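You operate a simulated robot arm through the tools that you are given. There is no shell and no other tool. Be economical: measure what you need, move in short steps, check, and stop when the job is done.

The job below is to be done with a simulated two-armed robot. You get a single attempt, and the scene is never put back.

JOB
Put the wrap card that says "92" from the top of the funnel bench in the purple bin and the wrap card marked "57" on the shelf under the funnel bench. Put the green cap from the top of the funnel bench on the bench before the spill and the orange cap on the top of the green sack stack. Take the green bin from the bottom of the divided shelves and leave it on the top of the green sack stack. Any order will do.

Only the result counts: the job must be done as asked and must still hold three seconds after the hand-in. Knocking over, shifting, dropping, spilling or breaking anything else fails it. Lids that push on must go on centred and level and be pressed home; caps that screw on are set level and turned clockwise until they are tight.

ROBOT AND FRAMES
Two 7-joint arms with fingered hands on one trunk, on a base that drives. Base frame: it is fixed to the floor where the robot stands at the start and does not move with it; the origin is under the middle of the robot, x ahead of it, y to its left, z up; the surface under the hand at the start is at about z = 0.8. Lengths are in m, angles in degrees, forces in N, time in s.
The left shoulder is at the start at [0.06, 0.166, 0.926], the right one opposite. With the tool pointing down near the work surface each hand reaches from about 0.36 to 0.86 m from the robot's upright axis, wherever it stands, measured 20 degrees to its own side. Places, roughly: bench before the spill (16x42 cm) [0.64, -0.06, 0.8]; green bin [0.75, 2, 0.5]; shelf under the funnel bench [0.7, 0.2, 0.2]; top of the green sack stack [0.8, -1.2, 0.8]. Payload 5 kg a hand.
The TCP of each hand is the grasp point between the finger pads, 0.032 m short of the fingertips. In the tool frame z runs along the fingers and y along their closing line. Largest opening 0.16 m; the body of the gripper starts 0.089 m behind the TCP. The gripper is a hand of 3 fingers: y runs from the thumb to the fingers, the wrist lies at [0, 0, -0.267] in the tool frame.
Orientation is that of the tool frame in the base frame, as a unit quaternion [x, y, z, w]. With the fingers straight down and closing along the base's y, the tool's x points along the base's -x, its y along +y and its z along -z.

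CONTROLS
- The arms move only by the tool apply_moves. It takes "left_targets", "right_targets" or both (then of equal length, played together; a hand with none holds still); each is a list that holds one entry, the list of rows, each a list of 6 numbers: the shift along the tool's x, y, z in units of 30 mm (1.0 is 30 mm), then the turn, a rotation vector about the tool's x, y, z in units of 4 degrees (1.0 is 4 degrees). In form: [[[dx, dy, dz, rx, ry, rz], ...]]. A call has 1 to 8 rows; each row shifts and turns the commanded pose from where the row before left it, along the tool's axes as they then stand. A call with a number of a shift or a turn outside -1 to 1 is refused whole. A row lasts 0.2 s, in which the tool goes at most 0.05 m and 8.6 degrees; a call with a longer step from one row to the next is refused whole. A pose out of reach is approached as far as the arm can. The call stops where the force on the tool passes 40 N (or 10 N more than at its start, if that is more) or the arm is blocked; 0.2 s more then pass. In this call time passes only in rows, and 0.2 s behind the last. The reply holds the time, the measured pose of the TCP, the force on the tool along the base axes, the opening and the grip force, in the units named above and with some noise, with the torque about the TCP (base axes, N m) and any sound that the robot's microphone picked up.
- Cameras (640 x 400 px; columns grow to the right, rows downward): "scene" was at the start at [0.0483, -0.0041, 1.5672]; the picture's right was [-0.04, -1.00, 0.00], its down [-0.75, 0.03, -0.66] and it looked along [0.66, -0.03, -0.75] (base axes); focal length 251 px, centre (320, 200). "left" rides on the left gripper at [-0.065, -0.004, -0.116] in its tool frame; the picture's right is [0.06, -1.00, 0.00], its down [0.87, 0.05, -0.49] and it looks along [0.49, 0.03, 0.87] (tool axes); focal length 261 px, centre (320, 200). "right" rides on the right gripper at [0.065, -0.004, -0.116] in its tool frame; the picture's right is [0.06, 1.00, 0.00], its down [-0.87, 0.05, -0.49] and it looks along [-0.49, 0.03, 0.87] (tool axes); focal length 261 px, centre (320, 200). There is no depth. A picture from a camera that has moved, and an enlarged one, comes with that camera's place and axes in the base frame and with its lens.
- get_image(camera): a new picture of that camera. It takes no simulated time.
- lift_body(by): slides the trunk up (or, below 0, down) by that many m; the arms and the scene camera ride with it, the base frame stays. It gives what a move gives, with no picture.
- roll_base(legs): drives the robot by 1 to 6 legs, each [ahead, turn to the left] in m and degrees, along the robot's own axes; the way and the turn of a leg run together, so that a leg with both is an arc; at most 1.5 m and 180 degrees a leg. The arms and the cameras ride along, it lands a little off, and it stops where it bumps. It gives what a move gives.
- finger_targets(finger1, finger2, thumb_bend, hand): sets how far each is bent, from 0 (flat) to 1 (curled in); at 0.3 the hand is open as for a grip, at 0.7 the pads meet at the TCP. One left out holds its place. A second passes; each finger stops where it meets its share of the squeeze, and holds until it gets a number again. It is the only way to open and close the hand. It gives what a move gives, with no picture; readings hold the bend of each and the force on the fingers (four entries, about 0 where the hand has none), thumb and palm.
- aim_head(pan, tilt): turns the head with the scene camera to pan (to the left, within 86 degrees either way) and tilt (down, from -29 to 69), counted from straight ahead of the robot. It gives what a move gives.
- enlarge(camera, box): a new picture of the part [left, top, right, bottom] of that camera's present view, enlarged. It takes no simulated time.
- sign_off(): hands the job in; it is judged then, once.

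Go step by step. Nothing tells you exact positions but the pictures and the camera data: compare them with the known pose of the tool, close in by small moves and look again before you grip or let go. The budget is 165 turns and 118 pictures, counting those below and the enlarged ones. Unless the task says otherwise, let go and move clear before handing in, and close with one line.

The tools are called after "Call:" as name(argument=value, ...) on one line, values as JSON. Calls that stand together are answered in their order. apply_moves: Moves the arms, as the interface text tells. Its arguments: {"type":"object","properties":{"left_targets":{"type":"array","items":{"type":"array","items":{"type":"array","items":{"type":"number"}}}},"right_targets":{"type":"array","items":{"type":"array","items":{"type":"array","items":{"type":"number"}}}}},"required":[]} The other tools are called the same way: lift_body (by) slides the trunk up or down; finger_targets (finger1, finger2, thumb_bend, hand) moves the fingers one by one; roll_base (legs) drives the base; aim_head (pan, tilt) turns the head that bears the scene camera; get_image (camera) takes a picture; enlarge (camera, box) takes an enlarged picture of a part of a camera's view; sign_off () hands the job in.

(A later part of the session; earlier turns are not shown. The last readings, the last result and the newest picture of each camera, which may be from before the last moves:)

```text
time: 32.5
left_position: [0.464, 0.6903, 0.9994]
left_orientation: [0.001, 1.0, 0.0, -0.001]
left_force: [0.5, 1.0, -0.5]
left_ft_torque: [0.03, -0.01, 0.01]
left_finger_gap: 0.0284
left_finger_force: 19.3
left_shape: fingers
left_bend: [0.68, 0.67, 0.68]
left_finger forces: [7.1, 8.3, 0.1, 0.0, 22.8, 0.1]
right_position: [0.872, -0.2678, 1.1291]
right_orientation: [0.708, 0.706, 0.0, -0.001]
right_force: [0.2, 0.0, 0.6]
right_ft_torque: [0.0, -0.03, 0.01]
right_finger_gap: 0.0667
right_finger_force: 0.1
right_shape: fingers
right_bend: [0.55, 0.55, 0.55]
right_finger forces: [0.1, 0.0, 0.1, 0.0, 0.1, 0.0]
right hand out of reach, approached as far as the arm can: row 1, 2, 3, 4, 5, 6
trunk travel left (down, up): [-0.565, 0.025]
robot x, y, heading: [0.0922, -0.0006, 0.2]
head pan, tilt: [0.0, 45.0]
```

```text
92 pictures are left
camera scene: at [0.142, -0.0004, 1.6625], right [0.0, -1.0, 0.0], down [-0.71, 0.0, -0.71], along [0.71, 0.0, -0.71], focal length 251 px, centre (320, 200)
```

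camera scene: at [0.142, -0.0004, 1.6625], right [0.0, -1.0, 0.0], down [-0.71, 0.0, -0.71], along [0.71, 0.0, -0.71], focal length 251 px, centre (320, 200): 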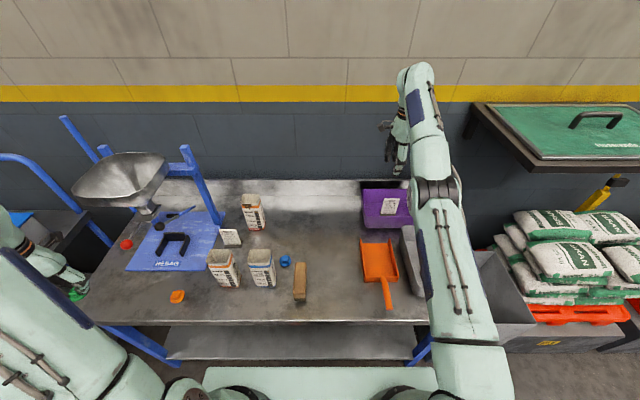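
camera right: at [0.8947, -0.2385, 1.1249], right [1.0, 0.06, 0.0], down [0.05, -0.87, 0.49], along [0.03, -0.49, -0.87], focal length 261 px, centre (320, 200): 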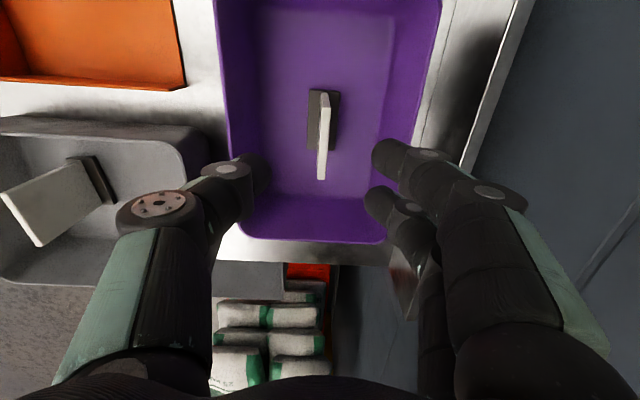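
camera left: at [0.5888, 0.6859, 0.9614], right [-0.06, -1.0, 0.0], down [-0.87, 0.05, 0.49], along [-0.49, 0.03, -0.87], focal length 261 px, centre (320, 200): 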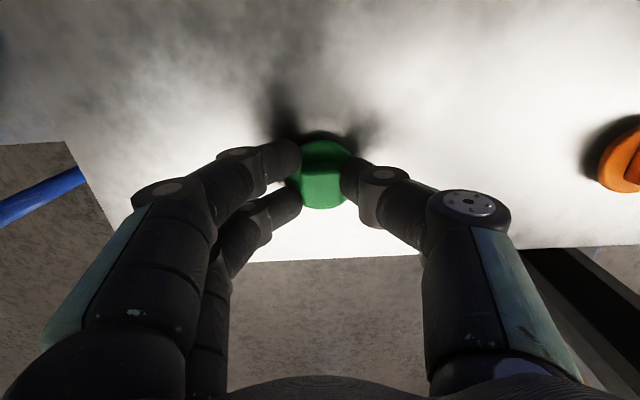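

The right arm seems stuck on a wrist limit, so I unwind its turn while carrying the green cap to the right.

Call:
apply_moves(left_targets=[[[0, -1, 0, 0, 0, 0], [0, -1, 0, 0, 0, 0], [0, -1, 0, 0, 0, 0], [0, -1, 0, 0, 0, 0], [0, -1, 0, 0, 0, 0], [0, -1, 0, 0, 0, 0], [0, -1, 0, 0, 0, 0], [0, -1, 0, 0, 0, 0]]], right_targets=[[[0, 0, 0, 0, 0, -1], [0, 0, 0, 0, 0, -1], [0, 0, 0, 0, 0, -1], [0, 0, 0, 0, 0, -1], [0, 0, 0, 0, 0, -1], [0, 0, 0, 0, 0, -1], [0, 0, 0, 0, 0, -1], [0, 0, 0, 0, 0, -1]]])

Call:
apply_moves(left_targets=[[[0, -1, 0, 0, 0, 0], [0, -1, 0, 0, 0, 0], [0, -1, 0, 0, 0, 0], [0, -1, 0, 0, 0, 0], [0, -1, 0, 0, 0, 0], [0, -1, 0, 0, 0, 0], [0, -1, 0, 0, 0, 0], [0, -1, 0, 0, 0, 0]]], right_targets=[[[0, 0, 0, 0, 0, -1], [0, 0, 0, 0, 0, -1], [0, 0, 0, 0, 0, -1], [0, 0, 0, 0, 0, -1], [0, 0, 0, 0, 0, -1], [0, 0, 0, 0, 0, -1], [0, 0, 0, 0, 0, -1], [0, 0, 0, 0, 0, -1]]])

```text
time: 34.3
left_position: [0.4609, 0.4498, 1.0005]
left_orientation: [0.001, 1.0, 0.001, -0.001]
left_force: [0.3, -0.4, -0.5]
left_ft_torque: [0.02, 0.03, 0.04]
left_finger_gap: 0.0284
left_finger_force: 18.2
left_shape: fingers
left_bend: [0.68, 0.67, 0.68]
left_finger forces: [6.6, 8.0, 0.0, 0.0, 21.5, 0.0]
right_position: [0.8738, -0.2684, 1.1271]
right_orientation: [0.485, 0.874, 0.0, 0.0]
right_force: [0.8, -0.1, -0.3]
right_ft_torque: [0.01, 0.01, -0.02]
right_finger_gap: 0.0667
right_finger_force: 0.1
right_shape: fingers
right_bend: [0.55, 0.55, 0.55]
right_finger forces: [0.1, 0.1, 0.1, 0.0, 0.0, 0.0]
trunk travel left (down, up): [-0.565, 0.025]
robot x, y, heading: [0.0907, -0.0013, -0.1]
head pan, tilt: [0.0, 45.0]
```

```text
time: 36.1
left_position: [0.4617, 0.2091, 1.0008]
left_orientation: [0.001, 1.0, 0.0, 0.0]
left_force: [-0.3, -0.6, -0.4]
left_ft_torque: [0.0, 0.01, 0.0]
left_finger_gap: 0.0287
left_finger_force: 17.8
left_shape: fingers
left_bend: [0.68, 0.67, 0.68]
left_finger forces: [6.7, 8.0, 0.0, 0.0, 20.7, 0.0]
right_position: [0.8756, -0.2697, 1.1257]
right_orientation: [0.225, 0.974, 0.001, 0.0]
right_force: [-0.4, -1.3, -0.8]
right_ft_torque: [0.0, 0.03, 0.04]
right_finger_gap: 0.0667
right_finger_force: 0.1
right_shape: fingers
right_bend: [0.55, 0.55, 0.55]
right_finger forces: [0.0, 0.0, 0.0, 0.0, 0.0, 0.1]
trunk travel left (down, up): [-0.565, 0.025]
robot x, y, heading: [0.0902, -0.0026, -0.1]
head pan, tilt: [0.0, 45.0]
```

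Unwinding works. I finish the turn and pull the right hand back, while the left continues.

Call:
apply_moves(left_targets=[[[0, -1, 0, 0, 0, 0], [0, -1, 0, 0, 0, 0], [0, -1, 0, 0, 0, 0], [0, -1, 0, 0, 0, 0], [0, -1, 0, 0, 0, 0], [0, -1, 0, 0, 0, 0], [0, 0, 0, 0, 0, 0], [0, 0, 0, 0, 0, 0]]], right_targets=[[[0, 0, 0, 0, 0, -1], [0, 0, 0, 0, 0, -1], [0, 0, 0, 0, 0, -1], [0, 0, 0, 0, 0, -1], [0, 0, 0, 0, 0, -1], [0, 0, 0, 0, 0, -1], [0.7, 0, 0, 0, 0, -0.5], [1, -0.3, 0, 0, 0, 0]]])

Call:
apply_moves(right_targets=[[[1, -0.3, 0, 0, 0, 0], [1, -0.3, 0, 0, 0, 0], [1, -0.3, 0, 0, 0, 0], [1, -0.3, 0, 0, 0, 0], [1, -0.3, 0, 0, 0, 0], [1, -0.3, 0, 0, 0, 0], [1, -0.3, 0, 0, 0, 0], [1, 0, 0, 0, 0, 0]]])

```text
time: 37.9
left_position: [0.4604, 0.0302, 1.0005]
left_orientation: [0.001, 1.0, 0.001, 0.0]
left_force: [0.3, -0.1, -0.3]
left_ft_torque: [0.02, 0.01, 0.04]
left_finger_gap: 0.0285
left_finger_force: 17.3
left_shape: fingers
left_bend: [0.68, 0.67, 0.68]
left_finger forces: [6.7, 8.0, 0.0, 0.0, 20.3, 0.1]
right_position: [0.8692, -0.275, 1.1383]
right_orientation: [0.001, 1.0, 0.001, -0.001]
right_force: [-0.4, -0.2, -0.3]
right_ft_torque: [0.0, 0.02, -0.01]
right_finger_gap: 0.0669
right_finger_force: 0.1
right_shape: fingers
right_bend: [0.55, 0.55, 0.55]
right_finger forces: [0.0, 0.0, 0.0, 0.0, 0.0, 0.0]
right hand out of reach, approached as far as the arm can: row 7, 8
trunk travel left (down, up): [-0.565, 0.025]
robot x, y, heading: [0.0911, -0.0047, -0.1]
head pan, tilt: [0.0, 45.0]
```

```text
time: 39.7
left_position: [0.4606, 0.031, 0.9996]
left_orientation: [0.0, 1.0, 0.0, 0.0]
left_force: [-0.6, 0.2, 0.1]
left_ft_torque: [-0.02, 0.04, -0.04]
left_finger_gap: 0.0287
left_finger_force: 17.6
left_shape: fingers
left_bend: [0.68, 0.67, 0.68]
left_finger forces: [6.8, 8.0, 0.0, 0.0, 20.2, 0.0]
right_position: [0.8331, -0.3573, 1.2058]
right_orientation: [0.001, 1.0, 0.001, -0.001]
right_force: [-0.4, 0.1, -0.6]
right_ft_torque: [-0.04, 0.0, 0.01]
right_finger_gap: 0.0665
right_finger_force: 0.0
right_shape: fingers
right_bend: [0.55, 0.55, 0.55]
right_finger forces: [0.0, 0.0, 0.1, 0.0, 0.1, 0.0]
right hand out of reach, approached as far as the arm can: row 1, 2, 3, 4, 5, 6, 7, 8
trunk travel left (down, up): [-0.565, 0.025]
robot x, y, heading: [0.0879, -0.0006, 0.1]
head pan, tilt: [0.0, 45.0]
```

The right arm is stretched straight. I try moving it down, which shortens the reach, and bring the left over its drop point.

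Call:
apply_moves(right_targets=[[[0, 0, 1, 0, 0, 0], [0, 0, 1, 0, 0, 0], [0, 0, 1, 0, 0, 0], [0, 0, 1, 0, 0, 0], [1, 0.3, 0, 0, 0, 0], [1, 0.3, 0, 0, 0, 0], [1, 0.3, 0, 0, 0, 0]]])

Call:
get_image(camera="scene")

```text
time: 41.3
left_position: [0.4611, 0.0302, 0.9997]
left_orientation: [0.001, 1.0, 0.0, 0.0]
left_force: [-0.7, -0.7, 0.4]
left_ft_torque: [-0.05, -0.02, 0.01]
left_finger_gap: 0.0285
left_finger_force: 17.5
left_shape: fingers
left_bend: [0.68, 0.67, 0.68]
left_finger forces: [6.7, 7.9, 0.0, 0.0, 20.4, 0.1]
right_position: [0.8655, -0.3585, 1.1095]
right_orientation: [0.001, 1.0, 0.0, 0.0]
right_force: [0.2, -0.5, -0.5]
right_ft_torque: [-0.01, -0.01, -0.01]
right_finger_gap: 0.0667
right_finger_force: 0.1
right_shape: fingers
right_bend: [0.55, 0.55, 0.55]
right_finger forces: [0.0, 0.1, 0.0, 0.0, 0.1, 0.0]
right hand out of reach, approached as far as the arm can: row 1, 2, 3, 4, 5, 6, 7
trunk travel left (down, up): [-0.565, 0.025]
robot x, y, heading: [0.0876, -0.0004, -0.2]
head pan, tilt: [0.0, 45.0]
```

```text
91 pictures are left
camera scene: at [0.1419, -0.0007, 1.6625], right [0.0, -1.0, 0.0], down [-0.71, 0.0, -0.71], along [0.71, 0.0, -0.71], focal length 251 px, centre (320, 200)
```

scene: 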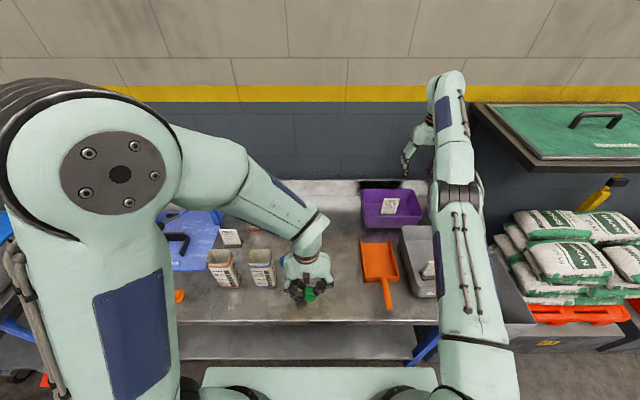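

The right arm is at a straight-elbow singularity. I try tangential moves first to bend the elbow, then inward.

Call:
apply_moves(right_targets=[[[0.5, 0.13, -0.8, 0, 0, 0], [0.5, 0.13, -0.8, 0, 0, 0], [0.55, 0.15, -0.7, 0, 0, 0], [0.6, 0.15, -0.6, 0, 0, 0], [0.7, 0.2, -0.4, 0, 0, 0], [0.8, 0.2, -0.2, 0, 0, 0], [0.9, 0.2, 0, 0, 0, 0]]])

Call:
apply_moves(right_targets=[[[0.0, 1, 0, 0, 0, 0], [0.0, 1, 0, 0, 0, 0], [0.1, 1, 0, 0, 0, 0], [0.1, 1, 0, 0, 0, 0], [0.2, 1, 0, 0, 0, 0], [0.3, 1, 0, 0, 0, 0]]])

```text
time: 42.9
left_position: [0.4606, 0.0299, 1.0001]
left_orientation: [0.0, 1.0, 0.0, 0.0]
left_force: [0.1, -0.1, -0.4]
left_ft_torque: [0.05, 0.0, 0.0]
left_finger_gap: 0.0284
left_finger_force: 17.4
left_shape: fingers
left_bend: [0.68, 0.67, 0.68]
left_finger forces: [6.8, 8.0, 0.0, 0.0, 20.3, 0.0]
right_position: [0.8193, -0.3389, 1.2423]
right_orientation: [0.001, 1.0, 0.001, -0.001]
right_force: [-0.7, -0.7, 0.4]
right_ft_torque: [0.03, -0.03, -0.01]
right_finger_gap: 0.0667
right_finger_force: 0.0
right_shape: fingers
right_bend: [0.55, 0.55, 0.55]
right_finger forces: [0.1, 0.0, 0.0, 0.0, 0.0, 0.0]
right hand out of reach, approached as far as the arm can: row 1, 2, 3, 4, 5, 6, 7
trunk travel left (down, up): [-0.565, 0.025]
robot x, y, heading: [0.0923, -0.0019, 0.0]
head pan, tilt: [0.0, 45.0]
```

```text
time: 44.3
left_position: [0.4619, 0.0306, 0.9994]
left_orientation: [0.0, 1.0, 0.0, 0.0]
left_force: [-0.1, -0.7, -0.7]
left_ft_torque: [0.0, -0.01, 0.0]
left_finger_gap: 0.0285
left_finger_force: 17.3
left_shape: fingers
left_bend: [0.68, 0.67, 0.68]
left_finger forces: [6.8, 8.0, 0.0, 0.0, 20.2, 0.0]
right_position: [0.82, -0.1555, 1.2518]
right_orientation: [0.001, 1.0, 0.0, 0.0]
right_force: [0.5, 1.8, 0.0]
right_ft_torque: [-0.05, 0.01, 0.01]
right_finger_gap: 0.067
right_finger_force: 0.0
right_shape: fingers
right_bend: [0.55, 0.55, 0.55]
right_finger forces: [0.0, 0.1, 0.0, 0.1, 0.1, 0.0]
right hand out of reach, approached as far as the arm can: row 1, 3, 4, 5, 6
trunk travel left (down, up): [-0.565, 0.025]
robot x, y, heading: [0.0958, 0.0002, -0.3]
head pan, tilt: [0.0, 45.0]
```

Still straight. I try a wrist pitch to break the singularity.

Call:
apply_moves(right_targets=[[[0, 0, 0, 0, -1, 0], [0, 0, 0, 0, -1, 0], [0, 0, 0, 0, -1, 0], [0, 0, 0, 0, -1, 0], [0, 0, 0, 0, -1, 0], [0, 0, 0, 0, -1, 0], [0, 0, 0, 0, -1, 0], [0, 0, 0, 0, -1, 0]]])

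Call:
get_image(camera="scene")

```text
time: 46.1
left_position: [0.4607, 0.0302, 0.9999]
left_orientation: [0.001, 1.0, 0.001, -0.001]
left_force: [0.8, 0.2, -0.4]
left_ft_torque: [0.01, 0.02, -0.01]
left_finger_gap: 0.0283
left_finger_force: 17.8
left_shape: fingers
left_bend: [0.68, 0.67, 0.68]
left_finger forces: [6.7, 8.0, 0.0, 0.0, 20.2, 0.1]
right_position: [0.9454, -0.1429, 1.3217]
right_orientation: [0.001, 0.961, 0.0, 0.275]
right_force: [-0.1, -0.1, 0.1]
right_ft_torque: [-0.01, -0.02, -0.01]
right_finger_gap: 0.0668
right_finger_force: 0.0
right_shape: fingers
right_bend: [0.55, 0.55, 0.55]
right_finger forces: [0.0, 0.1, 0.0, 0.0, 0.0, 0.0]
right hand out of reach, approached as far as the arm can: row 1, 2, 3, 4, 5, 6, 7, 8
trunk travel left (down, up): [-0.565, 0.025]
robot x, y, heading: [0.0901, -0.0004, -0.0]
head pan, tilt: [0.0, 45.0]
```

```text
90 pictures are left
camera scene: at [0.1422, -0.0008, 1.6625], right [0.0, -1.0, 0.0], down [-0.71, 0.0, -0.71], along [0.71, 0.0, -0.71], focal length 251 px, centre (320, 200)
```

scene: 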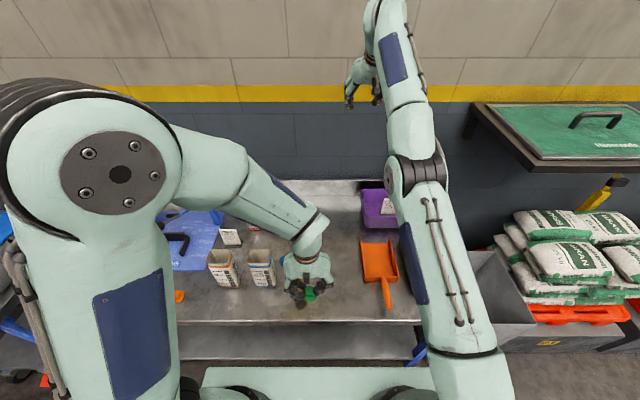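

The elbow points up, so moving tangentially downward should bend it. I restore the tool to vertical, then follow a downward arc that bends gently inward.

Call:
apply_moves(right_targets=[[[0, 0, 0, 0, 1, 0], [0, 0, 0, 0, 1, 0], [0, 0, 0, 0, 1, 0], [0, 0, 0, 0, 1, 0], [0, 0, 0, 0, 1, 0], [0, 0, 0, 0, 1, 0], [0, 0, 0, 0, 1, 0], [0, 0, 0, 0, 1, 0]]])

Call:
apply_moves(right_targets=[[[-0.55, 0, 0.84, 0, 0, 0], [-0.52, 0, 0.86, 0, 0, 0], [-0.49, 0, 0.88, 0, 0, 0], [-0.445, 0, 0.92, 0, 0, 0], [-0.386, 0, 0.93, 0, 0, 0], [-0.31, 0, 0.97, 0, 0, 0], [-0.23, 0, 1, 0, 0, 0], [-0.15, 0, 1, 0, 0, 0]]])

```text
time: 47.9
left_position: [0.4595, 0.0307, 0.9993]
left_orientation: [0.001, 1.0, 0.0, 0.0]
left_force: [0.0, 0.2, -0.5]
left_ft_torque: [0.02, -0.01, 0.02]
left_finger_gap: 0.0287
left_finger_force: 17.0
left_shape: fingers
left_bend: [0.68, 0.67, 0.68]
left_finger forces: [6.5, 8.0, 0.0, 0.0, 20.2, 0.0]
right_position: [0.7937, -0.0294, 1.2645]
right_orientation: [0.0, 1.0, 0.001, 0.0]
right_force: [0.8, -0.5, 0.4]
right_ft_torque: [-0.01, 0.02, 0.03]
right_finger_gap: 0.0666
right_finger_force: 0.0
right_shape: fingers
right_bend: [0.55, 0.55, 0.55]
right_finger forces: [0.0, 0.0, 0.1, 0.1, 0.0, 0.0]
right hand out of reach, approached as far as the arm can: row 1, 2, 3, 4, 5, 6, 7, 8
trunk travel left (down, up): [-0.565, 0.025]
robot x, y, heading: [0.0894, -0.0024, -0.2]
head pan, tilt: [0.0, 45.0]
```

```text
time: 49.7
left_position: [0.4608, 0.0305, 0.9992]
left_orientation: [0.001, 1.0, 0.0, 0.001]
left_force: [0.3, 0.1, 0.8]
left_ft_torque: [-0.01, -0.01, -0.01]
left_finger_gap: 0.0283
left_finger_force: 16.9
left_shape: fingers
left_bend: [0.68, 0.67, 0.68]
left_finger forces: [6.6, 8.0, 0.0, 0.0, 20.2, 0.1]
right_position: [0.8626, -0.0102, 1.0432]
right_orientation: [0.002, 1.0, 0.0, 0.0]
right_force: [1.0, 0.6, 0.1]
right_ft_torque: [-0.01, 0.04, -0.03]
right_finger_gap: 0.0665
right_finger_force: 0.1
right_shape: fingers
right_bend: [0.55, 0.55, 0.55]
right_finger forces: [0.0, 0.0, 0.0, 0.1, 0.0, 0.0]
right hand out of reach, approached as far as the arm can: row 1, 3, 5
trunk travel left (down, up): [-0.565, 0.025]
robot x, y, heading: [0.0895, -0.0001, -0.3]
head pan, tilt: [0.0, 45.0]
```

It worked: the elbow is bent now, so I pull the right hand inward.

Call:
apply_moves(right_targets=[[[0.4, 0, 0.3, 0, 0, 0], [0.6, -0.3, 0, 0, 0, 0], [1, -0.6, 0, 0, 0, 0], [1, -0.6, -0.2, 0, 0, 0], [1, -0.6, -0.3, 0, 0, 0], [1, -0.6, -0.3, 0, 0, 0], [1, -0.6, -0.3, 0, 0, 0], [1, -0.6, -0.3, 0, 0, 0]]])

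```text
time: 51.5
left_position: [0.4604, 0.0297, 1.0007]
left_orientation: [0.001, 1.0, 0.0, 0.0]
left_force: [-1.0, 0.4, -1.0]
left_ft_torque: [0.03, -0.02, 0.03]
left_finger_gap: 0.0284
left_finger_force: 18.0
left_shape: fingers
left_bend: [0.68, 0.67, 0.68]
left_finger forces: [6.5, 8.0, 0.0, 0.0, 20.2, 0.1]
right_position: [0.6564, -0.129, 1.0776]
right_orientation: [0.001, 1.0, 0.0, 0.001]
right_force: [-0.5, -0.4, -0.1]
right_ft_torque: [0.01, 0.0, -0.04]
right_finger_gap: 0.0668
right_finger_force: 0.1
right_shape: fingers
right_bend: [0.55, 0.55, 0.55]
right_finger forces: [0.1, 0.0, 0.0, 0.0, 0.0, 0.0]
trunk travel left (down, up): [-0.565, 0.025]
robot x, y, heading: [0.0905, -0.0056, -0.1]
head pan, tilt: [0.0, 45.0]
```

The right arm is free. I park it to the right side.

Call:
apply_moves(right_targets=[[[0.6, -1, -0.2, 0, 0, 0], [0.6, -1, -0.2, 0, 0, 0], [0.6, -1, -0.2, 0, 0, 0], [0.6, -1, 0, 0, 0, 0], [0.6, -1, 0, 0, 0, 0], [0.6, -1, 0, 0, 0, 0], [0.6, -1, 0, 0, 0, 0], [0.6, -1, 0, 0, 0, 0]]])

Call:
apply_moves(left_targets=[[[-0.5, -0.6, 0, 0, 0, 0], [-1, -0.6, 0, 0, 0, 0], [-1, -0.6, 0, 0, 0, 0], [-1, -0.6, 0, 0, 0, 0], [-1, -0.6, 0.5, 0, 0, 0], [-1, -0.2, 0.5, 0, 0, 0], [-0.4, 0, 1, 0, 0, 0]]])

Call:
get_image(camera="left")

Call:
get_image(camera="scene")

```text
time: 53.3
left_position: [0.4595, 0.029, 0.9997]
left_orientation: [0.0, 1.0, 0.001, 0.001]
left_force: [-0.7, -0.3, -0.3]
left_ft_torque: [-0.01, 0.0, -0.01]
left_finger_gap: 0.0285
left_finger_force: 17.4
left_shape: fingers
left_bend: [0.68, 0.67, 0.68]
left_finger forces: [6.6, 8.0, 0.0, 0.0, 20.0, 0.0]
right_position: [0.5111, -0.3672, 1.0971]
right_orientation: [0.0, 1.0, 0.0, 0.0]
right_force: [-0.5, 0.3, 0.0]
right_ft_torque: [0.01, -0.01, 0.03]
right_finger_gap: 0.0668
right_finger_force: 0.1
right_shape: fingers
right_bend: [0.55, 0.55, 0.55]
right_finger forces: [0.1, 0.0, 0.0, 0.0, 0.0, 0.0]
trunk travel left (down, up): [-0.565, 0.025]
robot x, y, heading: [0.0936, -0.0019, -0.1]
head pan, tilt: [0.0, 45.0]
```

```text
time: 54.9
left_position: [0.6405, -0.066, 0.9361]
left_orientation: [0.0, 1.0, 0.0, 0.0]
left_force: [0.6, 0.3, -1.3]
left_ft_torque: [0.05, 0.01, -0.02]
left_finger_gap: 0.0285
left_finger_force: 17.1
left_shape: fingers
left_bend: [0.68, 0.67, 0.68]
left_finger forces: [6.6, 7.9, 0.0, 0.0, 19.6, 0.1]
right_position: [0.5123, -0.3679, 1.0957]
right_orientation: [0.001, 1.0, 0.0, 0.0]
right_force: [-0.1, -0.2, -0.7]
right_ft_torque: [0.01, 0.01, 0.01]
right_finger_gap: 0.0665
right_finger_force: 0.1
right_shape: fingers
right_bend: [0.55, 0.55, 0.55]
right_finger forces: [0.0, 0.0, 0.0, 0.0, 0.1, 0.1]
trunk travel left (down, up): [-0.565, 0.025]
robot x, y, heading: [0.0925, 0.0018, -0.1]
head pan, tilt: [0.0, 45.0]
```

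```text
89 pictures are left
camera left: at [0.7062, -0.0698, 1.0537], right [-0.06, -1.0, 0.0], down [-0.87, 0.06, 0.49], along [-0.49, 0.03, -0.87], focal length 261 px, centre (320, 200)
```

left: 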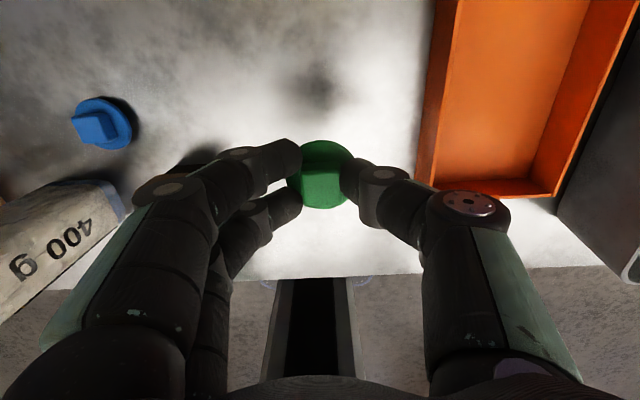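

```text
88 pictures are left
camera scene: at [0.1428, -0.0018, 1.6625], right [0.0, -1.0, 0.0], down [-0.71, 0.0, -0.71], along [0.71, 0.0, -0.71], focal length 251 px, centre (320, 200)
```

scene: 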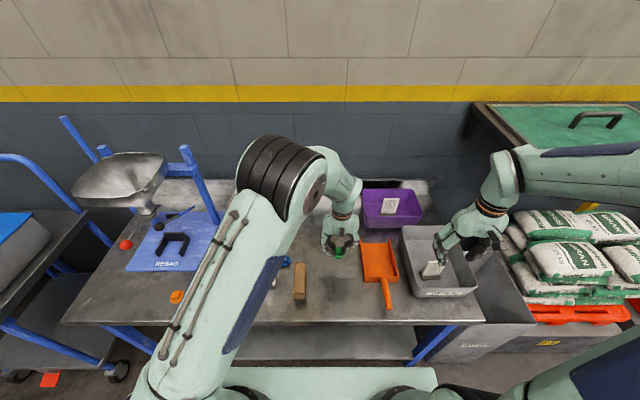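

The space below is clear, so I lower the cap to the bench and release it.

Call:
apply_moves(left_targets=[[[0, 0, 1, 0, 0, 0], [0, 0, 1, 0, 0, 0], [0, 0, 0.6, 0, 0, 0], [0, 0, 0.3, 0, 0, 0], [0, 0, 0.1, 0, 0, 0]]])

Call:
get_image(camera="left")

```text
time: 56.1
left_position: [0.6393, -0.0678, 0.8511]
left_orientation: [0.001, 1.0, 0.0, 0.0]
left_force: [0.8, -0.1, -0.7]
left_ft_torque: [0.01, -0.01, -0.01]
left_finger_gap: 0.0285
left_finger_force: 16.9
left_shape: fingers
left_bend: [0.68, 0.67, 0.68]
left_finger forces: [6.5, 7.8, 0.0, 0.0, 19.5, 0.1]
right_position: [0.5126, -0.3658, 1.097]
right_orientation: [0.001, 1.0, 0.001, 0.0]
right_force: [-1.1, 0.0, 0.2]
right_ft_torque: [0.01, -0.01, 0.0]
right_finger_gap: 0.0666
right_finger_force: 0.0
right_shape: fingers
right_bend: [0.55, 0.55, 0.55]
right_finger forces: [0.0, 0.1, 0.1, 0.0, 0.0, 0.0]
trunk travel left (down, up): [-0.565, 0.025]
robot x, y, heading: [0.0891, -0.0019, -0.1]
head pan, tilt: [0.0, 45.0]
```

```text
87 pictures are left
camera left: at [0.7052, -0.071, 0.9674], right [-0.06, -1.0, 0.0], down [-0.87, 0.06, 0.49], along [-0.49, 0.03, -0.87], focal length 261 px, centre (320, 200)
```

left: 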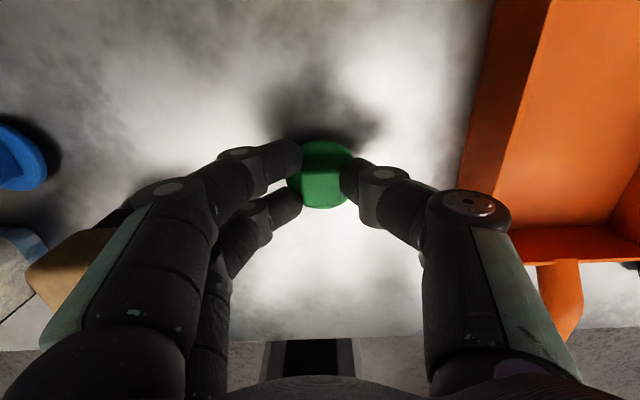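

Call:
apply_moves(left_targets=[[[0, 0, 0.1, 0, 0, 0], [0, 0, 0.1, 0, 0, 0]]])

Call:
finger_targets(hand="left", finger1=0.55, finger2=0.55, thumb_bend=0.55)

Call:
apply_moves(left_targets=[[[0, 0, -1, 0, 0, 0], [0, 0, -1, 0, 0, 0], [0, 0, -1, 0, 0, 0], [0, 0, -1, 0, 0, 0], [0, 0, -1, 0, 0, 0]]])

Call:
get_image(camera="left")

```text
time: 56.7
left_position: [0.6396, -0.0675, 0.8443]
left_orientation: [0.001, 1.0, -0.002, 0.001]
left_force: [0.7, 0.7, 10.5]
left_ft_torque: [0.19, 0.03, 0.0]
left_finger_gap: 0.0284
left_finger_force: 20.4
left_shape: fingers
left_bend: [0.68, 0.68, 0.68]
left_finger forces: [8.1, 9.6, 0.1, 0.0, 22.3, 0.1]
right_position: [0.5118, -0.3665, 1.0976]
right_orientation: [0.001, 1.0, 0.001, 0.001]
right_force: [-0.2, -1.3, -0.7]
right_ft_torque: [0.0, 0.02, 0.01]
right_finger_gap: 0.0669
right_finger_force: 0.0
right_shape: fingers
right_bend: [0.55, 0.55, 0.55]
right_finger forces: [0.0, 0.1, 0.1, 0.0, 0.0, 0.0]
trunk travel left (down, up): [-0.565, 0.025]
robot x, y, heading: [0.0915, -0.0005, -0.2]
head pan, tilt: [0.0, 45.0]
```

```text
time: 57.7
left_position: [0.64, -0.0663, 0.843]
left_orientation: [0.001, 1.0, 0.0, 0.0]
left_force: [0.6, 0.4, 0.4]
left_ft_torque: [0.0, 0.01, 0.03]
left_finger_gap: 0.0665
left_finger_force: 0.0
left_shape: fingers
left_bend: [0.55, 0.55, 0.55]
left_finger forces: [0.0, 0.0, 0.1, 0.0, 0.1, 0.0]
right_position: [0.5131, -0.3666, 1.098]
right_orientation: [0.002, 1.0, 0.0, 0.001]
right_force: [1.3, 0.2, -0.3]
right_ft_torque: [0.01, 0.01, 0.03]
right_finger_gap: 0.0666
right_finger_force: 0.1
right_shape: fingers
right_bend: [0.55, 0.55, 0.55]
right_finger forces: [0.0, 0.1, 0.1, 0.0, 0.1, 0.0]
trunk travel left (down, up): [-0.565, 0.025]
robot x, y, heading: [0.0891, 0.0012, -0.0]
head pan, tilt: [0.0, 45.0]
```

```text
time: 58.9
left_position: [0.635, -0.0671, 0.9941]
left_orientation: [0.001, 1.0, 0.001, 0.0]
left_force: [0.2, 0.1, 0.1]
left_ft_torque: [-0.01, -0.04, 0.0]
left_finger_gap: 0.0664
left_finger_force: 0.0
left_shape: fingers
left_bend: [0.55, 0.55, 0.55]
left_finger forces: [0.0, 0.0, 0.1, 0.0, 0.0, 0.0]
right_position: [0.5117, -0.3668, 1.0968]
right_orientation: [0.002, 1.0, 0.0, 0.001]
right_force: [-0.5, 0.0, -0.3]
right_ft_torque: [-0.02, -0.01, 0.0]
right_finger_gap: 0.0667
right_finger_force: 0.1
right_shape: fingers
right_bend: [0.55, 0.55, 0.55]
right_finger forces: [0.0, 0.0, 0.0, 0.1, 0.0, 0.0]
trunk travel left (down, up): [-0.565, 0.025]
robot x, y, heading: [0.0913, -0.0003, -0.1]
head pan, tilt: [0.0, 45.0]
```

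```text
86 pictures are left
camera left: at [0.7008, -0.0716, 1.111], right [-0.06, -1.0, 0.0], down [-0.87, 0.06, 0.49], along [-0.49, 0.03, -0.87], focal length 261 px, centre (320, 200)
```

left: 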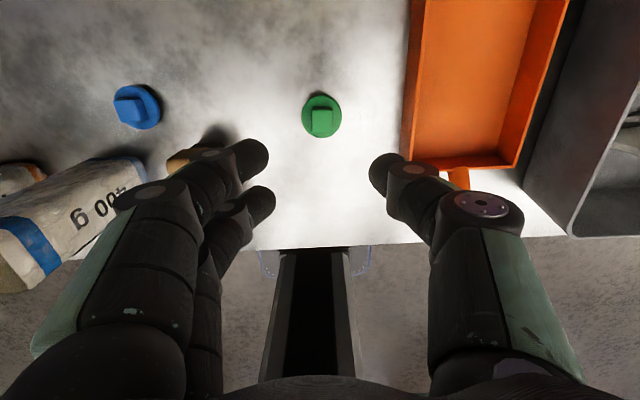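

The green cap is placed. Next, the left hand goes over card 57 (raised to clear the bags) and turns 90° to pinch it.

Call:
apply_moves(left_targets=[[[0, 0, -0.8, 0, 0, 0], [0, 0, -0.8, 0, 0, 0], [-0.3, 1, 0, 0, 0, 0], [-0.3, 1, 0, 0, 0, 0], [-0.3, 1, 0, 0, 0, 0], [-0.3, 1, 0, 0, 0, 0], [-0.3, 1, 0, 0, 0, 0], [-0.3, 1, 0, 0, 0, 0]]])

Call:
apply_moves(left_targets=[[[-0.22, 1, 0, 0, 0, 0], [-0.22, 1, 0, 0, 0, 0], [-0.22, 1, 0, 0, 0, 0], [-0.22, 1, 0, 0, 0, 0], [-0.22, 1, 0, 0, 0, 0], [-0.22, 1, 0, 0, 0, 0], [-0.22, 1, 0, 0, 0, 0], [-0.22, 0.8, 0, 0, 0, 0]]])

Call:
apply_moves(left_targets=[[[0, 0, 0, 0, 0, -1], [0, 0, 0, 0, 0, -1], [0, 0, 0, 0, 0, -1], [0, 0, 0, 0, 0, -1], [0, 0, 0, 0, 0, -1], [0, 0, 0, 0, 0, -1], [0, 0, 0, 0, 0, -1], [0, 0, 0, 0, 0, -1]]])

Call:
get_image(camera="left")

Call:
get_image(camera="scene")

```text
time: 60.7
left_position: [0.6924, 0.1129, 1.0427]
left_orientation: [0.001, 1.0, 0.0, 0.0]
left_force: [-0.3, 0.8, 0.5]
left_ft_torque: [0.02, 0.01, 0.0]
left_finger_gap: 0.0668
left_finger_force: 0.0
left_shape: fingers
left_bend: [0.55, 0.55, 0.55]
left_finger forces: [0.0, 0.0, 0.1, 0.1, 0.0, 0.0]
right_position: [0.5135, -0.3659, 1.0984]
right_orientation: [0.002, 1.0, 0.0, 0.001]
right_force: [1.1, -0.6, -0.2]
right_ft_torque: [0.0, 0.0, -0.01]
right_finger_gap: 0.0667
right_finger_force: 0.0
right_shape: fingers
right_bend: [0.55, 0.55, 0.55]
right_finger forces: [0.0, 0.0, 0.0, 0.0, 0.0, 0.1]
trunk travel left (down, up): [-0.565, 0.025]
robot x, y, heading: [0.0921, -0.0035, -0.2]
head pan, tilt: [0.0, 45.0]
```

```text
time: 62.5
left_position: [0.7488, 0.3487, 1.0367]
left_orientation: [0.001, 1.0, 0.0, 0.0]
left_force: [-0.4, 0.5, -0.3]
left_ft_torque: [0.03, -0.03, 0.0]
left_finger_gap: 0.0665
left_finger_force: 0.0
left_shape: fingers
left_bend: [0.55, 0.55, 0.55]
left_finger forces: [0.0, 0.0, 0.0, 0.0, 0.1, 0.1]
right_position: [0.513, -0.3664, 1.0965]
right_orientation: [0.001, 1.0, 0.0, 0.0]
right_force: [0.1, 0.8, 0.3]
right_ft_torque: [0.03, 0.01, 0.01]
right_finger_gap: 0.0669
right_finger_force: 0.1
right_shape: fingers
right_bend: [0.55, 0.55, 0.55]
right_finger forces: [0.1, 0.0, 0.1, 0.0, 0.0, 0.0]
trunk travel left (down, up): [-0.565, 0.025]
robot x, y, heading: [0.0905, 0.0005, -0.4]
head pan, tilt: [0.0, 45.0]
```

```text
time: 64.3
left_position: [0.7474, 0.348, 1.0419]
left_orientation: [-0.276, 0.961, 0.0, 0.0]
left_force: [0.0, -0.3, 0.4]
left_ft_torque: [0.0, 0.0, -0.01]
left_finger_gap: 0.0664
left_finger_force: 0.0
left_shape: fingers
left_bend: [0.55, 0.55, 0.55]
left_finger forces: [0.0, 0.1, 0.0, 0.0, 0.0, 0.0]
right_position: [0.5123, -0.3673, 1.0969]
right_orientation: [0.001, 1.0, 0.001, 0.0]
right_force: [-0.3, -0.6, 0.4]
right_ft_torque: [-0.01, 0.03, -0.04]
right_finger_gap: 0.0667
right_finger_force: 0.0
right_shape: fingers
right_bend: [0.55, 0.55, 0.55]
right_finger forces: [0.0, 0.1, 0.0, 0.0, 0.0, 0.0]
trunk travel left (down, up): [-0.565, 0.025]
robot x, y, heading: [0.0922, 0.0007, 0.2]
head pan, tilt: [0.0, 45.0]
```

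```text
85 pictures are left
camera left: at [0.8049, 0.3793, 1.1586], right [0.48, -0.88, 0.0], down [-0.77, -0.41, 0.49], along [-0.43, -0.23, -0.87], focal length 261 px, centre (320, 200)
```

left: 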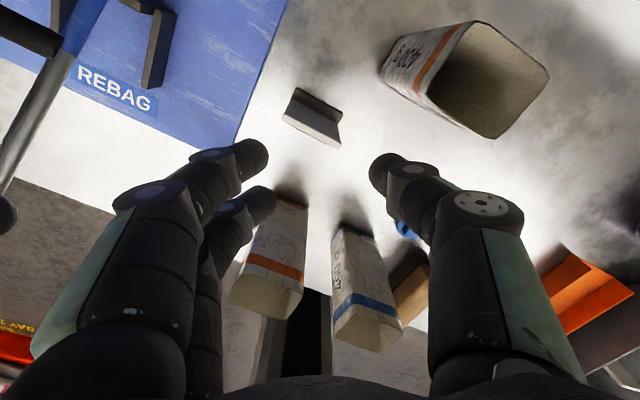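

```text
84 pictures are left
camera scene: at [0.1421, -0.0009, 1.6625], right [0.0, -1.0, 0.0], down [-0.71, 0.0, -0.71], along [0.71, 0.0, -0.71], focal length 251 px, centre (320, 200)
```

scene: 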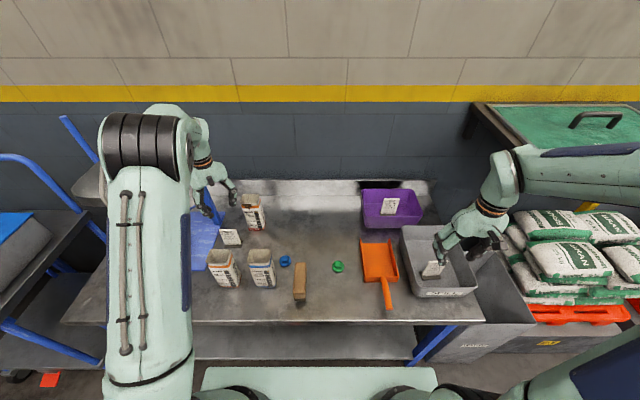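

Card 57 is at about (0.74, 0.352), nearly square to the bench. I finish the turn.

Call:
apply_moves(left_targets=[[[0, 0, 0, 0, 0, -1], [0, 0, 0, 0, 0, -1], [0, 0, 0, 0, 0, -1], [0, 0, 0, 0, 0, -1], [0, 0, 0, 0, 0, -1], [0, 0, 0, 0, 0, -1], [0, 0, 0, 0, 0, -1], [0, 0, 0, 0, 0, -1]]])

Call:
apply_moves(left_targets=[[[0, 0, 0, 0, 0, -1], [0, 0, 0, 0, 0, -1], [0, 0, 0, 0, 0, -1], [0, 0, 0, 0, 0, -1], [0, 0, 0, 0, 0, -1], [0, 0, 0, 0, 0, -1]]])

Call:
finger_targets(hand="left", finger1=0.45, finger2=0.45, thumb_bend=0.45)

Call:
get_image(camera="left")

```text
time: 66.1
left_position: [0.7468, 0.3483, 1.043]
left_orientation: [-0.53, 0.848, 0.0, 0.0]
left_force: [-0.9, 1.0, -0.1]
left_ft_torque: [-0.01, -0.01, 0.03]
left_finger_gap: 0.0666
left_finger_force: 0.2
left_shape: fingers
left_bend: [0.55, 0.55, 0.55]
left_finger forces: [0.0, 0.1, 0.1, 0.0, 0.0, 0.0]
right_position: [0.5119, -0.3666, 1.0963]
right_orientation: [0.001, 1.0, 0.0, 0.0]
right_force: [0.4, -0.6, -0.1]
right_ft_torque: [0.01, -0.03, 0.0]
right_finger_gap: 0.0669
right_finger_force: 0.2
right_shape: fingers
right_bend: [0.55, 0.55, 0.55]
right_finger forces: [0.0, 0.1, 0.1, 0.0, 0.1, 0.0]
trunk travel left (down, up): [-0.565, 0.025]
robot x, y, heading: [0.0873, 0.001, 0.1]
head pan, tilt: [0.0, 45.0]
```

```text
time: 67.5
left_position: [0.7459, 0.3492, 1.043]
left_orientation: [-0.695, 0.719, 0.001, -0.001]
left_force: [0.6, -0.2, 0.8]
left_ft_torque: [0.02, 0.01, 0.0]
left_finger_gap: 0.0664
left_finger_force: 0.1
left_shape: fingers
left_bend: [0.55, 0.55, 0.55]
left_finger forces: [0.0, 0.1, 0.0, 0.0, 0.0, 0.0]
right_position: [0.5127, -0.3673, 1.098]
right_orientation: [0.001, 1.0, -0.001, 0.0]
right_force: [0.0, 0.1, -0.6]
right_ft_torque: [0.01, 0.01, 0.02]
right_finger_gap: 0.0666
right_finger_force: 0.1
right_shape: fingers
right_bend: [0.55, 0.55, 0.55]
right_finger forces: [0.0, 0.0, 0.0, 0.1, 0.0, 0.0]
trunk travel left (down, up): [-0.565, 0.025]
robot x, y, heading: [0.0884, 0.0003, -0.0]
head pan, tilt: [0.0, 45.0]
```

```text
time: 68.5
left_position: [0.7454, 0.3498, 1.0433]
left_orientation: [-0.694, 0.72, 0.0, 0.0]
left_force: [-0.2, -0.7, -0.3]
left_ft_torque: [0.0, 0.01, 0.0]
left_finger_gap: 0.1069
left_finger_force: 0.2
left_shape: fingers
left_bend: [0.45, 0.45, 0.45]
left_finger forces: [0.0, 0.0, 0.1, 0.0, 0.1, 0.0]
right_position: [0.5131, -0.3672, 1.098]
right_orientation: [0.001, 1.0, 0.0, 0.0]
right_force: [0.3, 0.2, 0.2]
right_ft_torque: [-0.02, -0.01, -0.03]
right_finger_gap: 0.0666
right_finger_force: 0.1
right_shape: fingers
right_bend: [0.55, 0.55, 0.55]
right_finger forces: [0.1, 0.1, 0.0, 0.0, 0.1, 0.0]
trunk travel left (down, up): [-0.565, 0.025]
robot x, y, heading: [0.0913, 0.0019, 0.0]
head pan, tilt: [0.0, 45.0]
```

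```text
83 pictures are left
camera left: at [0.7532, 0.4141, 1.1595], right [1.0, -0.1, 0.0], down [-0.09, -0.87, 0.49], along [-0.05, -0.49, -0.87], focal length 261 px, centre (320, 200)
```

left: 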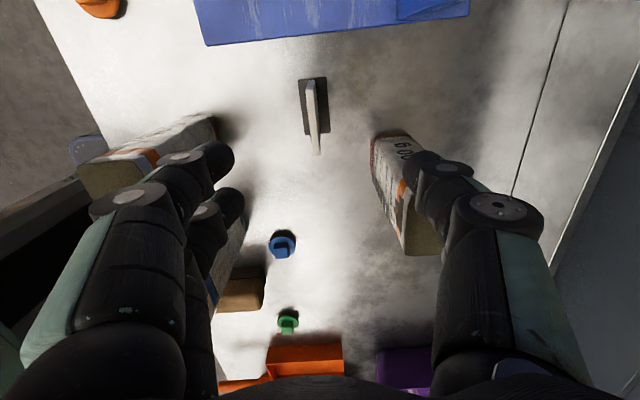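

The panel is at x of about 0.741, y of about 0.350. Centred, I descend to 0.857.

Call:
apply_moves(left_targets=[[[0, 0.15, 1, 0, 0, 0], [0, 0, 1, 0, 0, 0], [0, 0, 1, 0, 0, 0], [0, 0, 1, 0, 0, 0], [0, 0, 1, 0, 0, 0], [0, 0, 0.8, 0, 0, 0], [0, 0, 0.4, 0, 0, 0]]])

Call:
get_image(camera="left")

```text
time: 70.1
left_position: [0.7395, 0.3486, 0.856]
left_orientation: [-0.695, 0.719, -0.001, 0.0]
left_force: [-0.1, -0.9, -0.3]
left_ft_torque: [-0.01, 0.02, -0.02]
left_finger_gap: 0.1072
left_finger_force: 0.1
left_shape: fingers
left_bend: [0.45, 0.45, 0.45]
left_finger forces: [0.1, 0.0, 0.0, 0.1, 0.0, 0.1]
right_position: [0.5118, -0.3663, 1.097]
right_orientation: [0.0, 1.0, 0.0, 0.0]
right_force: [1.1, 0.0, -0.2]
right_ft_torque: [0.0, -0.03, -0.01]
right_finger_gap: 0.0667
right_finger_force: 0.1
right_shape: fingers
right_bend: [0.55, 0.55, 0.55]
right_finger forces: [0.0, 0.0, 0.0, 0.1, 0.1, 0.0]
trunk travel left (down, up): [-0.565, 0.025]
robot x, y, heading: [0.0911, -0.0022, -0.2]
head pan, tilt: [0.0, 45.0]
```

```text
82 pictures are left
camera left: at [0.7475, 0.4136, 0.9728], right [1.0, -0.1, 0.0], down [-0.09, -0.87, 0.49], along [-0.05, -0.49, -0.87], focal length 261 px, centre (320, 200)
```

left: 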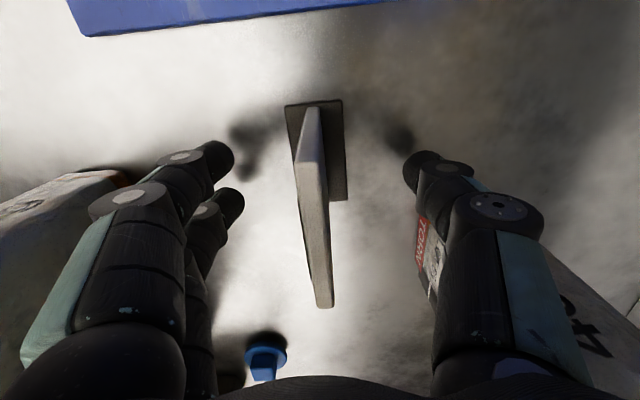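

Well centred, so I close.

Call:
finger_targets(hand="left", finger1=0.72, finger2=0.72, thumb_bend=0.72)

Call:
apply_moves(left_targets=[[[0, 0, -1, 0, 0, 0], [0, 0, -1, 0, 0, 0], [0, 0, -1, 0, 0, 0], [0, 0, -1, 0, 0, 0], [0, 0, -1, 0, 0, 0], [0, 0, -1, 0, 0, 0], [0, 0, -0.3, 0, 0, 0]]])

Call:
get_image(camera="left")

```text
time: 71.1
left_position: [0.7403, 0.3475, 0.8555]
left_orientation: [-0.694, 0.72, 0.001, 0.0]
left_force: [0.1, 0.3, -0.4]
left_ft_torque: [-0.01, 0.02, 0.01]
left_finger_gap: 0.0154
left_finger_force: 7.2
left_shape: fingers
left_bend: [0.7, 0.71, 0.69]
left_finger forces: [3.6, 3.6, 0.0, 0.0, 7.2, 0.0]
right_position: [0.5122, -0.3668, 1.097]
right_orientation: [0.001, 1.0, 0.0, 0.0]
right_force: [-0.5, -0.8, -0.6]
right_ft_torque: [0.02, 0.0, -0.01]
right_finger_gap: 0.0669
right_finger_force: 0.1
right_shape: fingers
right_bend: [0.55, 0.55, 0.55]
right_finger forces: [0.0, 0.0, 0.0, 0.0, 0.0, 0.1]
trunk travel left (down, up): [-0.565, 0.025]
robot x, y, heading: [0.0927, -0.0023, 0.2]
head pan, tilt: [0.0, 45.0]
```

```text
time: 72.7
left_position: [0.7404, 0.3496, 1.0458]
left_orientation: [-0.694, 0.72, 0.0, 0.0]
left_force: [-0.3, -0.3, -0.3]
left_ft_torque: [0.01, -0.02, 0.03]
left_finger_gap: 0.0155
left_finger_force: 6.7
left_shape: fingers
left_bend: [0.71, 0.71, 0.69]
left_finger forces: [3.7, 3.5, 0.0, 0.0, 7.1, 0.1]
right_position: [0.5133, -0.3679, 1.098]
right_orientation: [0.001, 1.0, 0.0, 0.001]
right_force: [0.1, 0.3, -0.3]
right_ft_torque: [0.0, -0.01, 0.02]
right_finger_gap: 0.0665
right_finger_force: 0.0
right_shape: fingers
right_bend: [0.55, 0.55, 0.55]
right_finger forces: [0.0, 0.0, 0.0, 0.0, 0.1, 0.0]
trunk travel left (down, up): [-0.565, 0.025]
robot x, y, heading: [0.0889, -0.0014, -0.2]
head pan, tilt: [0.0, 45.0]
```

```text
81 pictures are left
camera left: at [0.7475, 0.4144, 1.1625], right [1.0, -0.1, 0.0], down [-0.09, -0.87, 0.49], along [-0.05, -0.49, -0.87], focal length 261 px, centre (320, 200)
```

left: 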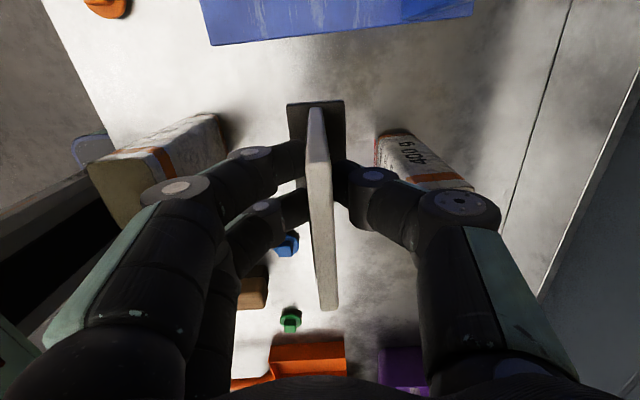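

The card is held. I back the robot off the bench, then lower the trunk so the hand can enter over the lower shelf from the front.

Call:
roll_base(legs=[[-0.56, 0]])

Call:
lift_body(by=-0.56)

Call:
get_image(camera="scene")

```text
time: 76.0
left_position: [0.1639, 0.3515, 1.046]
left_orientation: [-0.696, 0.718, 0.0, 0.0]
left_force: [-0.5, -0.9, -0.4]
left_ft_torque: [0.03, -0.04, 0.01]
left_finger_gap: 0.0153
left_finger_force: 6.8
left_shape: fingers
left_bend: [0.71, 0.71, 0.69]
left_finger forces: [3.6, 3.5, 0.0, 0.0, 7.1, 0.1]
right_position: [-0.0596, -0.3642, 1.0968]
right_orientation: [-0.002, 1.0, 0.001, 0.001]
right_force: [-0.6, -0.7, -0.2]
right_ft_torque: [0.02, -0.01, -0.01]
right_finger_gap: 0.0669
right_finger_force: 0.1
right_shape: fingers
right_bend: [0.55, 0.55, 0.55]
right_finger forces: [0.0, 0.1, 0.0, 0.1, 0.1, 0.1]
trunk travel left (down, up): [-0.565, 0.025]
robot x, y, heading: [-0.4841, 0.0001, 0.1]
head pan, tilt: [0.0, 45.0]
```

```text
refused: -0.56 is not a number from -0.4 to 0.4
```

```text
80 pictures are left
camera scene: at [-0.4316, -0.0013, 1.6626], right [0.0, -1.0, 0.0], down [-0.71, 0.0, -0.71], along [0.71, 0.0, -0.71], focal length 251 px, centre (320, 200)
```

scene: 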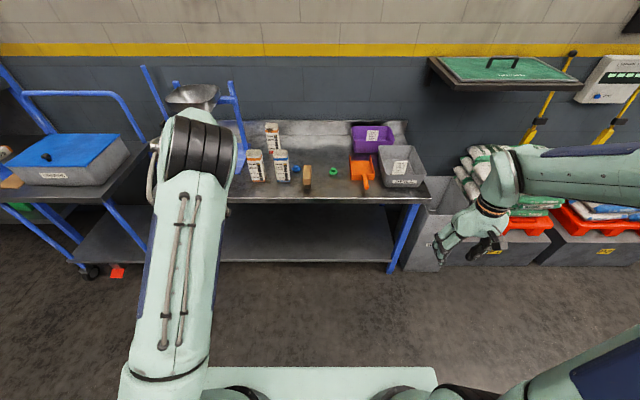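

Now lower the trunk in two steps.

Call:
lift_body(by=-0.3)

Call:
lift_body(by=-0.26)

Call:
get_image(camera="scene")

```text
time: 79.0
left_position: [0.1661, 0.3514, 0.7451]
left_orientation: [-0.696, 0.719, 0.0, 0.0]
left_force: [-0.1, 0.0, 0.3]
left_ft_torque: [0.0, 0.01, 0.04]
left_finger_gap: 0.0154
left_finger_force: 6.9
left_shape: fingers
left_bend: [0.71, 0.71, 0.69]
left_finger forces: [3.7, 3.5, 0.0, 0.0, 7.2, 0.1]
right_position: [-0.0593, -0.3656, 0.797]
right_orientation: [-0.002, 1.0, 0.0, 0.0]
right_force: [0.1, -0.3, 0.5]
right_ft_torque: [0.02, -0.02, -0.02]
right_finger_gap: 0.0668
right_finger_force: 0.0
right_shape: fingers
right_bend: [0.55, 0.55, 0.55]
right_finger forces: [0.0, 0.0, 0.0, 0.1, 0.0, 0.0]
trunk travel left (down, up): [-0.265, 0.325]
robot x, y, heading: [-0.4829, -0.0015, 0.3]
head pan, tilt: [0.0, 45.0]
```

```text
time: 81.6
left_position: [0.1663, 0.3519, 0.4863]
left_orientation: [-0.695, 0.719, 0.0, 0.0]
left_force: [-0.2, 0.0, -0.6]
left_ft_torque: [-0.02, 0.0, 0.01]
left_finger_gap: 0.0155
left_finger_force: 7.1
left_shape: fingers
left_bend: [0.71, 0.71, 0.69]
left_finger forces: [3.6, 3.6, 0.0, 0.0, 7.1, 0.1]
right_position: [-0.0593, -0.3662, 0.5379]
right_orientation: [-0.002, 1.0, 0.0, 0.0]
right_force: [-0.5, -0.9, -1.0]
right_ft_torque: [0.0, 0.0, -0.03]
right_finger_gap: 0.0666
right_finger_force: 0.1
right_shape: fingers
right_bend: [0.55, 0.55, 0.55]
right_finger forces: [0.1, 0.0, 0.0, 0.0, 0.1, 0.0]
trunk travel left (down, up): [-0.005, 0.585]
robot x, y, heading: [-0.483, -0.0027, 0.1]
head pan, tilt: [0.0, 45.0]
```

```text
79 pictures are left
camera scene: at [-0.4308, -0.0013, 1.1026], right [0.0, -1.0, 0.0], down [-0.71, 0.0, -0.71], along [0.71, 0.0, -0.71], focal length 251 px, centre (320, 200)
```

scene: 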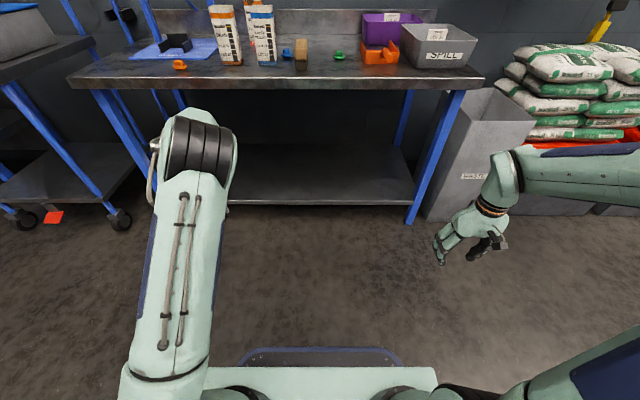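

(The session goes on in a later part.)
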